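You operate a simulated robot arm through the tools that you are given. There is no shell and no other tool. Be economical: measure what you need, move in short steps, check, and stop when the job is done.

Carry out the task below with a simulated robot arm. There is one attempt and no reset: what you move stays moved.

TASK
Take the white brush from the top of the long steel table and leave it in the red tub on the top of the long steel table.

It is judged by the outcome, as a careful person would: the job done as asked, and still so three seconds after it is handed in. It fails if anything else is knocked over, pushed out of place, dropped, spilled or broken.

THE ROBOT
A 7-joint arm with a two-finger parallel gripper, fixed in place. Base frame: the origin is at the foot of the arm, x ahead of it, y to its left, z up; the work surface is at about z = 0. Lengths are in mm, angles in degrees, forces in N, time in s.
With the tool pointing down near the work surface it reaches from about 240 to 620 mm from the base axis. Its first joint turns from -66.0 to 66.0 degrees. Payload 2.6 kg.
Tool frame: the origin (TCP) lies between the finger pads and is the grasp point; the fingertips stand 30 mm ahead of it; z points along the fingers, y is the line along which they close. The gripper opens to 94 mm. The fingers are 28 mm wide and 10 mm thick; the gripper's body (50 by 96 mm) begins 55 mm behind the TCP.
Orientation is that of the tool frame in the base frame, as a unit quaternion [w, x, y, z]. With the fingers straight down and closing along the base's y, the tool's x points along the base's -x, its y along +y and its z along -z.

THE INTERFACE
- The arm moves only by the tool arm_command. Its argument "steps" is one flat list of numbers, 4 for each row, row after row: the shift along the tool's x, y, z in units of 40 mm (1.0 is 40 mm), then the turn about the tool's z in units of 8 degrees (1.0 is 8 degrees). In form: [x, y, z, spin, x, y, z, spin, ...]. A call has 1 to 10 rows; each row shifts and turns the commanded pose from where the row before left it, along the tool's axes as they then stand. "grip" is the gripper command, from -1 (fully open) to 1 (shut), values between in proportion, set as the call begins (left out, the last holds). A call with a number of a shift or a turn outside -1 to 1 is refused whole. A row lasts 0.2 s, in which the tool goes at most 50 mm and 8.6 degrees; a call with a longer step from one row to the next is refused whole, and so is a gripper value outside its range. A pose out of reach is approached as far as the arm can. The call stops where the force on the tool passes 40 N (or 10 N more than at its start, if that is more) or the arm is blocked; 0.2 s more then pass. The fingers move at their own pace (about 72 mm/s each) and stop on an object; they squeeze with about 28 N. The grip force told is the motor's: it shows also when the fingers shut on nothing. Time passes only in rows, and 0.2 s behind the last, so rows that do not move let the fingers close. It gives the time, the measured TCP pose, the force on the tool (base axes), the opening and the grip force at its end, in the units of the frame above (readings bear some noise).
- Cameras (640 x 400 px; columns grow to the right, rows downward): "scene" is fixed at [16.5, 418.1, 567.7]; the picture's right is [-0.91, -0.42, 0.00], its down [-0.22, 0.49, -0.84] and it looks along [0.35, -0.77, -0.53] (base axes); focal length 330 px, centre (320, 200). "wrist" rides on the gripper at [-37, 0, -58] in the tool frame; the picture's right is [0.00, -1.00, 0.00], its down [0.97, 0.00, -0.24] and it looks along [0.24, 0.00, 0.97] (tool axes); focal length 218 px, centre (320, 200).
- grab_frame(camera): a new picture of that camera. No time passes.
- pixel_to_xyz(camera, pixels): for up to 12 pixels [column, row] of the newest picture of that camera ("zoom" is the newest enlarged one), the place [x, y, z] in the base frame of the surface seen there, good to about 2 mm. No time passes.
- enlarge(camera, box): a new picture of the part [left, top, right, bottom] of that camera's present view, enlarged. No time passes.
- job_done(): hands the job in; it is judged then, once.

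Work in short steps. Measure before you move; look again where a grasp or a placing could have gone wrong, and mend it. You have 60 turns and 30 pictures in all, the two below and enlarged ones among them. Open the gripper and draw the arm clear of the work before you hand the job in, unless the task says otherwise; then end with one line.

The tools are called after ">>>" as a command line: name --argument value ..., lists and objects as JSON in quotes. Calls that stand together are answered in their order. arm_command: Moves the arm, as the interface text tells. Its arguments: {"type":"object","properties":{"steps":{"type":"array","items":{"type":"number"}},"grip":{"type":"number"}},"required":["steps"]} The other tools are called the same way: grab_frame (camera) takes a picture; pixel_to_xyz (camera, pixels) gives the place of the surface under pixels of a picture; enlarge (camera, box) takes an enlarged picture of a part of a camera's view; job_done () hands the job in.

At the start:

```text
time_s: 0.0
position: [361.2, 5.8, 329.0]
tcp_rot: [0.0, 0.0, 1.0, -0.001]
force: [-0.8, -0.3, -0.4]
gripper_width: 94.2
finger_force: 0.0
```

scene: 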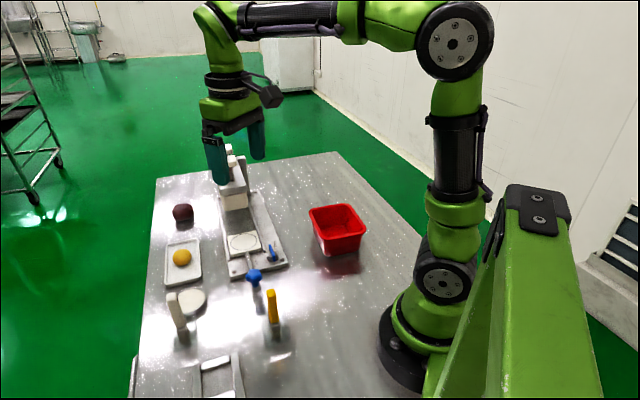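
wrist: 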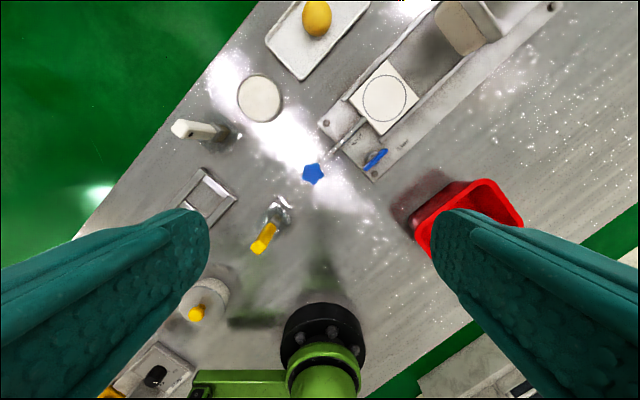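

The white upright object near scene (176,312) / wrist (195,130) looks like the brush; I'll enlarge to be sure.

>>> enlarge --camera "scene" --box '[130, 240, 300, 350]'

>>> enlarge --camera "wrist" --box '[140, 60, 340, 270]'

>>> pixel_to_xyz --camera "scene" --pixels '[[171, 297], [178, 312], [182, 326], [254, 275], [272, 295], [194, 300], [312, 210], [351, 206], [365, 234], [325, 254], [338, 235], [275, 325]]'

>>> pixel_to_xyz --camera "wrist" --pixels '[[178, 128], [200, 131], [225, 133], [235, 136], [413, 225], [485, 182], [522, 222], [465, 215], [265, 240], [278, 207], [312, 173], [210, 195]]'

```text
3.64 times, centred on (215, 295) of scene
```

zoom: 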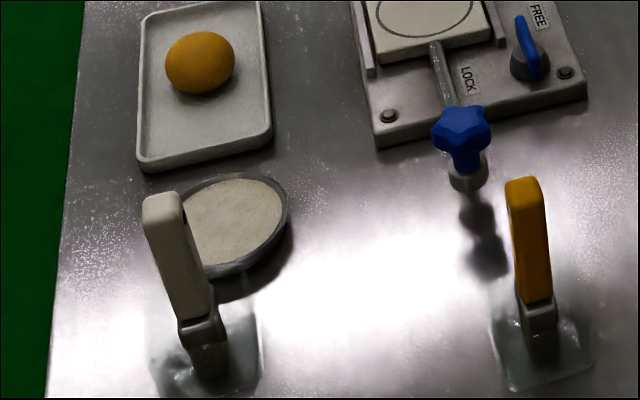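

```text
1.90 times, centred on (240, 165) of wrist
```

zoom: 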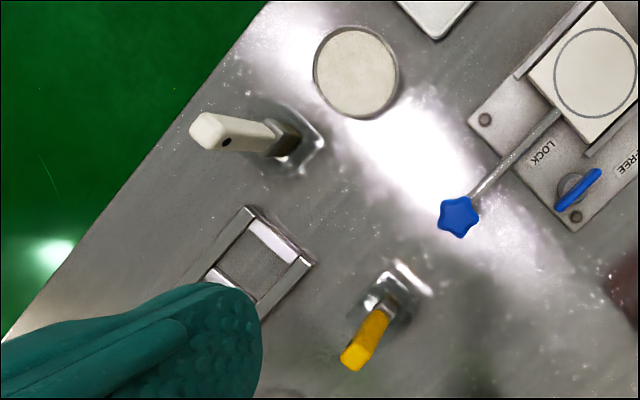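

```text
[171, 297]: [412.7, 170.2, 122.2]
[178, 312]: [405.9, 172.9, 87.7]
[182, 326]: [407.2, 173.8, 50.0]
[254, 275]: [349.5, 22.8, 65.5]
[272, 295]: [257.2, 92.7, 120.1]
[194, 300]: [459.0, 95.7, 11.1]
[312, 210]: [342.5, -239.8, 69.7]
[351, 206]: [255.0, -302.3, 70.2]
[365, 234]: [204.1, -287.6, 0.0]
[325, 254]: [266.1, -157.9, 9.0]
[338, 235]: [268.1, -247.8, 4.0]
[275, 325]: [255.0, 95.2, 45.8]
```

```text
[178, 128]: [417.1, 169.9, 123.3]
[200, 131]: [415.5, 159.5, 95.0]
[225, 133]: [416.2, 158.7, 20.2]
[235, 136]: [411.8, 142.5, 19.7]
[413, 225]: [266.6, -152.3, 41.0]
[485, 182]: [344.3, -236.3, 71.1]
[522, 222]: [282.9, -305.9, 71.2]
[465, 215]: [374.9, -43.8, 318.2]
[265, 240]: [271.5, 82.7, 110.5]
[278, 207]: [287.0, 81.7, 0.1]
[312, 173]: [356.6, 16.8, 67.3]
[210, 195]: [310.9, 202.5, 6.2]
```

The white-handled brush stands upright, its handle top near (415,169,123), and the yellow one is a different brush. I'll move above it at TCP z≈230 to see how the handle is oriented.

>>> arm_command --steps '[-0.26, 0.81, 0.495, 0, -0.26, 0.81, 0.495, 0, -0.26, 0.81, 0.495, 0, -0.26, 0.81, 0.495, 0, -0.26, 0.81, 0.495, 0, 0, 0, 0, 0]' --grip -1

>>> grab_frame --camera "wrist"

>>> enlarge --camera "wrist" --box '[220, 120, 420, 260]'

```text
time_s: 1.4
position: [413.6, 167.1, 228.2]
tcp_rot: [0.0, 0.001, 1.0, 0.0]
force: [-0.5, -0.4, 0.2]
gripper_width: 93.8
finger_force: 0.0
```

```text
25 pictures are left
```

wrist: 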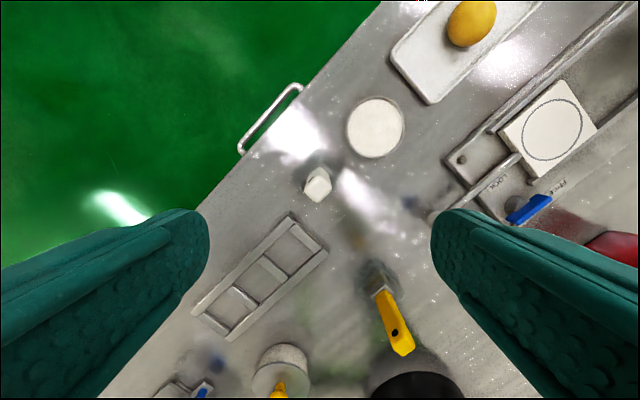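

```text
2.86 times, centred on (320, 190) of wrist
```

zoom: 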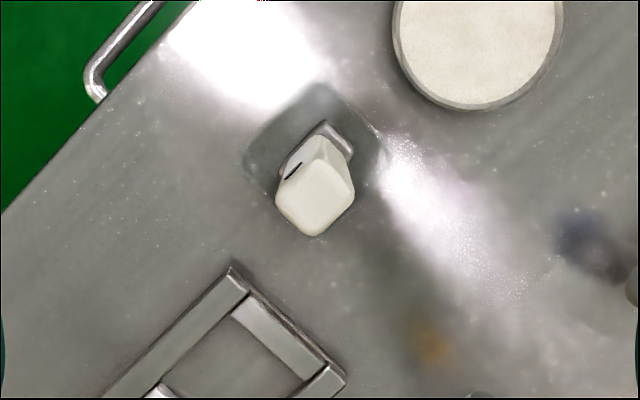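

The handle's top face is around zoom (315,200), a rotated square-ish section. I'll measure its corners, plus the base block.

>>> pixel_to_xyz --camera "zoom" --pixels '[[280, 198], [313, 168], [350, 188], [314, 230], [315, 200], [293, 170], [335, 150], [280, 215], [345, 208], [318, 142], [330, 130], [262, 160]]'

>>> enlarge --camera "wrist" --box '[280, 140, 360, 210]'

```text
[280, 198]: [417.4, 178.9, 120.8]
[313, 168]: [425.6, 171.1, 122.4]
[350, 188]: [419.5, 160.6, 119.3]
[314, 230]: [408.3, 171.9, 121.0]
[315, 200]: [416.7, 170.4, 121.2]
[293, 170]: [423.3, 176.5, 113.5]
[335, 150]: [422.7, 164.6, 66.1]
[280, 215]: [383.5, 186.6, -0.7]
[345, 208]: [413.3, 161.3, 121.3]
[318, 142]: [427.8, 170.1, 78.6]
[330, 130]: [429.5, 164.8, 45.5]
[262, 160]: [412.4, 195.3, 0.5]
```

```text
5.71 times, centred on (320, 175) of wrist
```

zoom: 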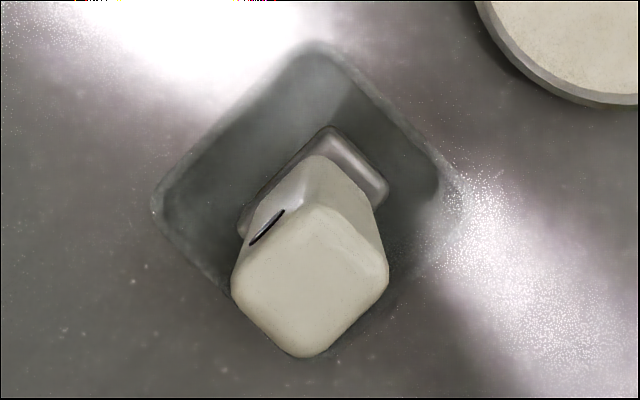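

The handle is about 16 mm square at (417,170), with faces at 45°. I'll spin +45° so the fingers close along (1,1), the thin side of the brush head, and check before descending.

>>> arm_command --steps '[0, 0, 0, 0.9375, 0, 0, 0, 0.9375, 0, 0, 0, 0.9375, 0, 0, 0, 0.9375, 0, 0, 0, 0.9375, 0, 0, 0, 0.9375, 0, 0.11, 0, 0, 0, 0, 0, 0]'

>>> grab_frame --camera "wrist"

```text
time_s: 3.2
position: [415.5, 169.8, 230.6]
tcp_rot: [0.0, 0.383, 0.924, 0.0]
force: [0.0, -0.3, -0.3]
gripper_width: 94.0
finger_force: 0.1
```

```text
22 pictures are left
```

wrist: 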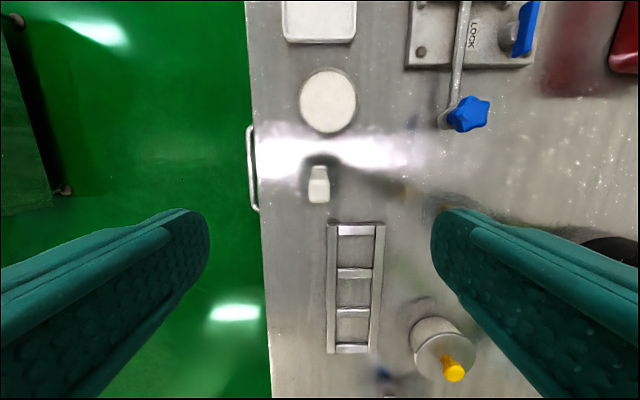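

The handle at (319,190) is now square to the fingers and centred between them. I'll descend straight to TCP z≈98.

>>> arm_command --steps '[0, 0, 0.82, 0, 0, 0, 0.82, 0, 0, 0, 0.82, 0, 0, 0, 0.82, 0, 0, 0, 0, 0]'

>>> grab_frame --camera "wrist"

>>> enlarge --camera "scene" --box '[100, 230, 260, 350]'

```text
time_s: 4.4
position: [414.9, 169.6, 101.0]
tcp_rot: [0.0, 0.382, 0.924, -0.001]
force: [-0.5, 0.3, 0.4]
gripper_width: 94.1
finger_force: 0.1
```

```text
21 pictures are left
```

wrist: 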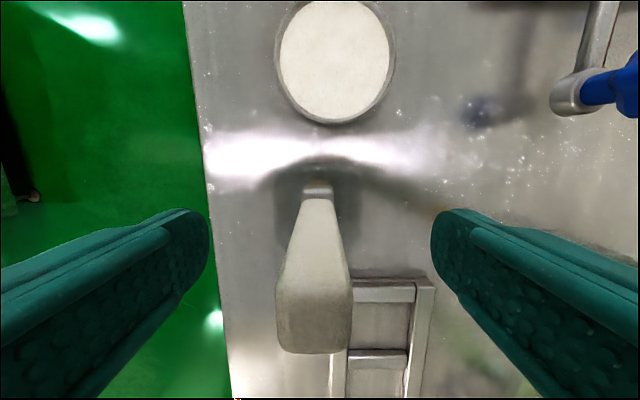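

```text
3.33 times, centred on (180, 290) of scene
```

zoom: 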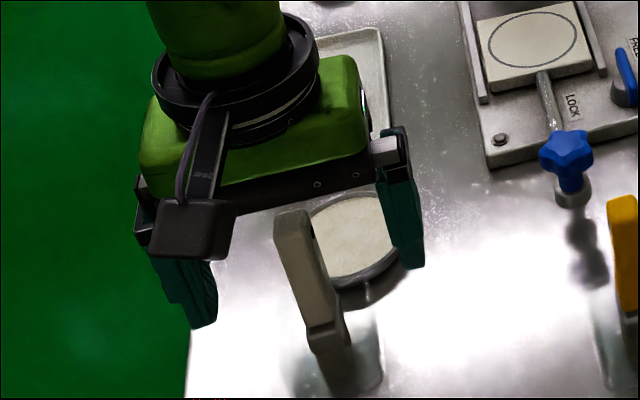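

The handle stands between the pads (wrist column about 314). I'll close the gripper.

>>> arm_command --steps '[0, 0, 0, 0, 0, 0, 0, 0, 0, 0, 0, 0, 0, 0, 0, 0, 0, 0, 0, 0]' --grip 1

```text
time_s: 5.6
position: [414.5, 169.2, 101.0]
tcp_rot: [0.0, 0.384, 0.923, 0.0]
force: [0.1, 0.8, 0.4]
gripper_width: 20.4
finger_force: 28.1
```

The gripper holds the handle (20.4 mm, 28 N). I'll lift slowly and look.

>>> arm_command --steps '[0, 0, -0.3, 0, 0, 0, -0.4, 0, 0, 0, -0.5, 0, 0, 0, -0.8, 0, 0, 0, -0.8, 0, 0, 0, -0.8, 0, 0, 0, 0, 0]'

>>> grab_frame --camera "scene"

>>> enlarge --camera "scene" --box '[120, 190, 320, 340]'

```text
time_s: 7.2
position: [416.3, 169.3, 242.1]
tcp_rot: [0.0, 0.382, 0.924, 0.0]
force: [-0.4, -0.1, -0.7]
gripper_width: 20.4
finger_force: 27.8
```

```text
19 pictures are left
```

scene: 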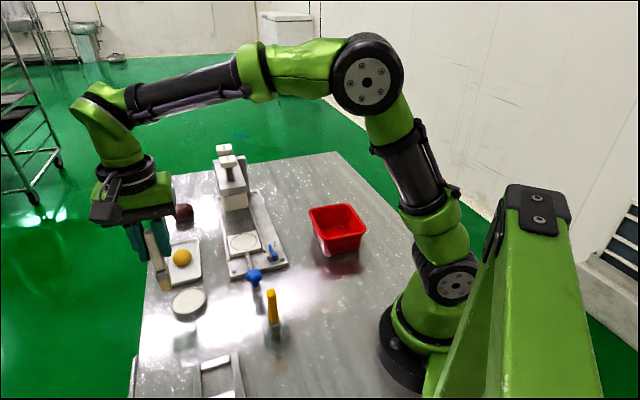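

```text
2.67 times, centred on (220, 265) of scene
```

zoom: 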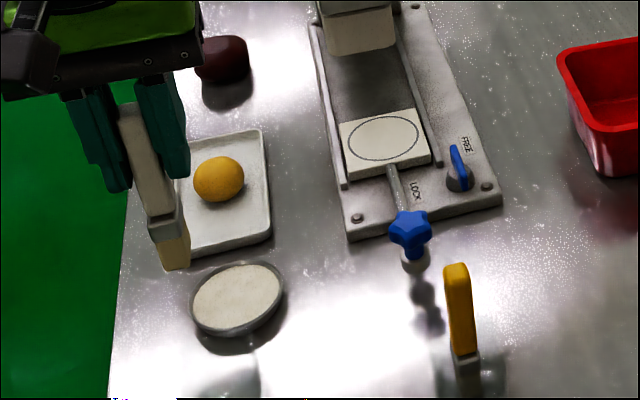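

The brush is lifted whole and nothing else has moved. Next I'll measure the tub.

>>> enlarge --camera "scene" --box '[295, 190, 385, 265]'

```text
5.33 times, centred on (340, 228) of scene
```

zoom: 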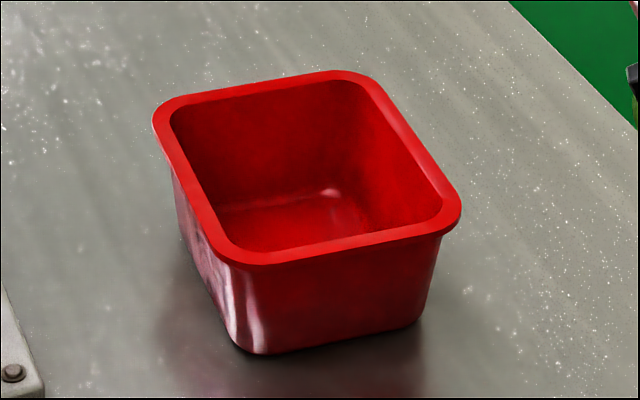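

>>> pixel_to_xyz --camera "zoom" --pixels '[[165, 105], [360, 77], [452, 215], [230, 258], [290, 225], [325, 195], [250, 240], [170, 115], [185, 130], [430, 200], [350, 240], [250, 90]]'

```text
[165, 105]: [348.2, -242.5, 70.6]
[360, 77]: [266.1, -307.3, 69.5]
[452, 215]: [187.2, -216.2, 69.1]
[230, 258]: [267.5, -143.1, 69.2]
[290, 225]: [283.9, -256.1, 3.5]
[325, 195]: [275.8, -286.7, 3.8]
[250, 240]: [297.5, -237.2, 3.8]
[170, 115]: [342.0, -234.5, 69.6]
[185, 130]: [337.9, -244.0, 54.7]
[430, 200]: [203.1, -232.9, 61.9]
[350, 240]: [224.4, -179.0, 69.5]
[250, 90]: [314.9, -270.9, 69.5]
```

The tub's centre is about (267,-227), rim z≈70, floor z≈4. I'll carry the brush across at z≈242, so its bottom stays near 140 and clears everything on the way.

>>> arm_command --steps '[-0.2, -0.44, 0, 0, -0.364, -0.804, 0, 0, -0.364, -0.804, 0, 0, -0.364, -0.804, 0, 0, -0.364, -0.804, 0, 0, -0.364, -0.804, 0, 0, -0.364, -0.804, 0, 0]'

>>> arm_command --steps '[-0.364, -0.804, 0, 0, -0.364, -0.804, 0, 0, -0.364, -0.804, 0, 0, -0.364, -0.804, 0, 0, -0.364, -0.804, 0, 0, -0.163, -0.361, 0, 0, 0, 0, 0, 0]'

>>> grab_frame --camera "scene"

>>> grab_frame --camera "wrist"

```text
time_s: 8.8
position: [333.7, -46.3, 244.3]
tcp_rot: [-0.001, 0.383, 0.924, 0.001]
force: [0.0, 0.3, -0.9]
gripper_width: 20.7
finger_force: 28.2
```

```text
time_s: 10.4
position: [265.5, -226.3, 243.4]
tcp_rot: [0.0, 0.383, 0.924, 0.0]
force: [0.6, -0.6, -0.5]
gripper_width: 20.5
finger_force: 27.5
```

```text
16 pictures are left
```

scene: 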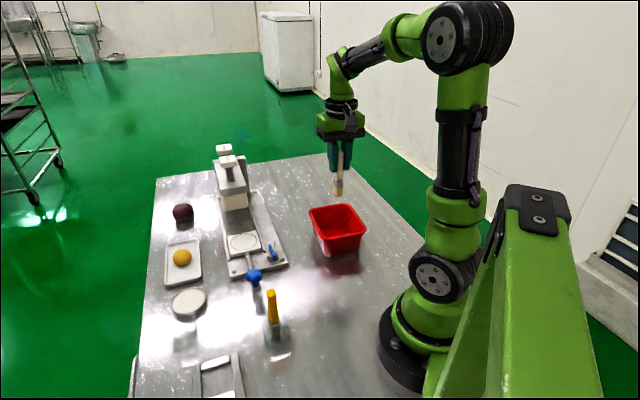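

```text
15 pictures are left
```

wrist: 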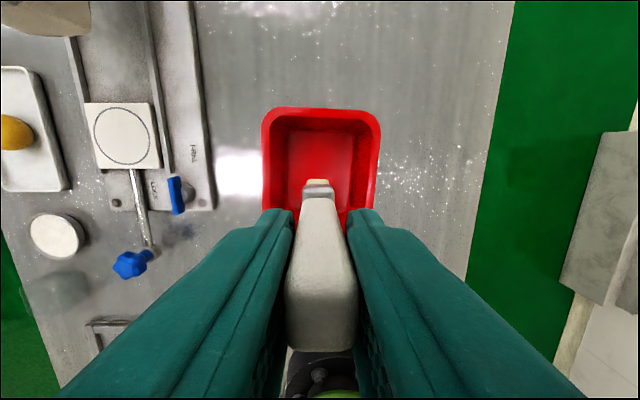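

The brush hangs over the tub's centre and the tub is square with the gripper. I'll lower to TCP z≈112, which puts the fingertips above the rim, and check.

>>> arm_command --steps '[0, 0, 0.7, 0, 0, 0, 0.7, 0, 0, 0, 0.7, 0, 0, 0, 0.6, 0, 0, 0, 0.4, 0, 0, 0, 0.18, 0, 0, 0, 0, 0]'

>>> enlarge --camera "scene" --box '[280, 140, 400, 265]'

>>> grab_frame --camera "wrist"

```text
time_s: 12.0
position: [266.3, -223.5, 111.3]
tcp_rot: [0.001, 0.383, 0.924, 0.0]
force: [-0.5, 0.1, -0.9]
gripper_width: 20.4
finger_force: 27.9
```

```text
3.20 times, centred on (340, 202) of scene
```

zoom: 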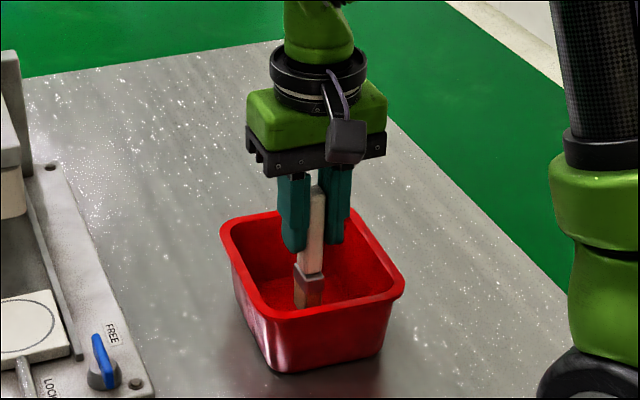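

```text
13 pictures are left
```

wrist: 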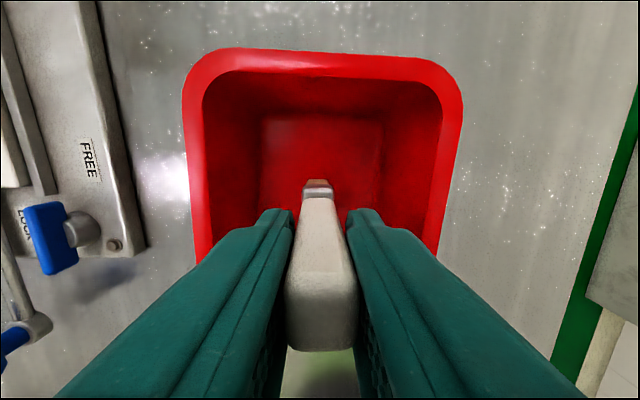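

The brush is well inside, about 6 mm above the floor. I'll lower 5 mm more, then open gently.

>>> arm_command --steps '[0, 0, 0.13, 0, 0, 0, 0, 0]'

>>> arm_command --steps '[0, 0, 0, 0, 0, 0, 0, 0, 0, 0, 0, 0]' --grip -0.2

>>> enlarge --camera "scene" --box '[280, 140, 400, 265]'

```text
time_s: 12.6
position: [265.5, -225.0, 107.5]
tcp_rot: [0.0, 0.383, 0.924, -0.001]
force: [0.6, 0.0, -1.1]
gripper_width: 20.4
finger_force: 27.8
```

```text
time_s: 13.4
position: [266.4, -224.4, 108.9]
tcp_rot: [0.0, 0.383, 0.924, 0.0]
force: [0.6, 0.7, -0.1]
gripper_width: 56.5
finger_force: 0.0
```

```text
3.20 times, centred on (340, 202) of scene
```

zoom: 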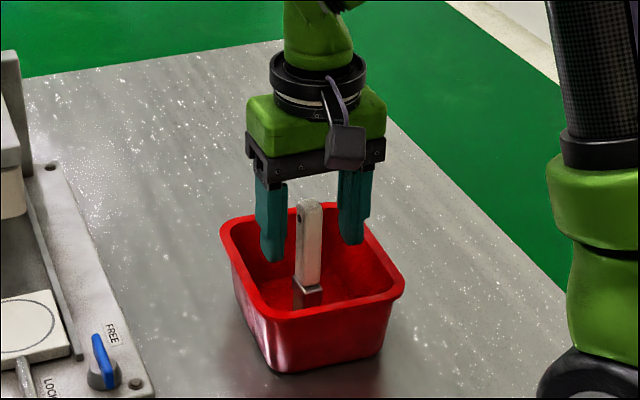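

The brush stands free in the tub. I'll raise straight up, open fully and check.

>>> arm_command --steps '[0, 0, -0.3, 0, 0, 0, -0.6, 0, 0, 0, -0.8, 0, 0, 0, -0.9, 0, 0, 0, -0.9, 0, 0, 0, -0.6, 0, 0, 0, 0, 0, 0, 0, 0, 0]' --grip -1

>>> grab_frame --camera "scene"

```text
time_s: 15.2
position: [267.0, -225.1, 271.4]
tcp_rot: [0.0, 0.383, 0.924, 0.0]
force: [0.3, -0.1, -0.4]
gripper_width: 93.9
finger_force: 0.1
```

```text
11 pictures are left
```

scene: 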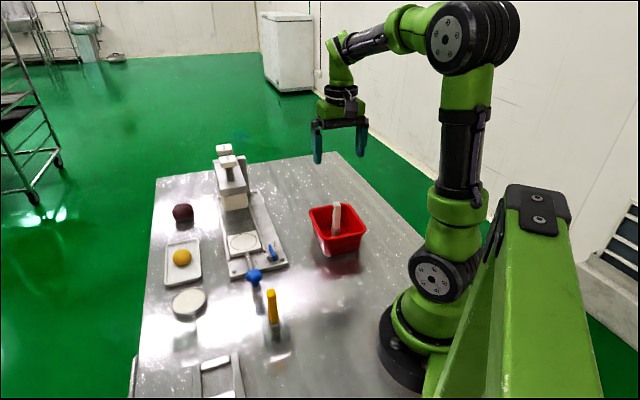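

The brush stands in the tub at (337,218), everything else is where it was, and the arm is clear. I'll hand in the job.

>>> job_done

```text
The job is handed in.
```

The white brush is standing upright in the red tub, nothing else was moved, and the job is handed in with the gripper open and the arm clear.
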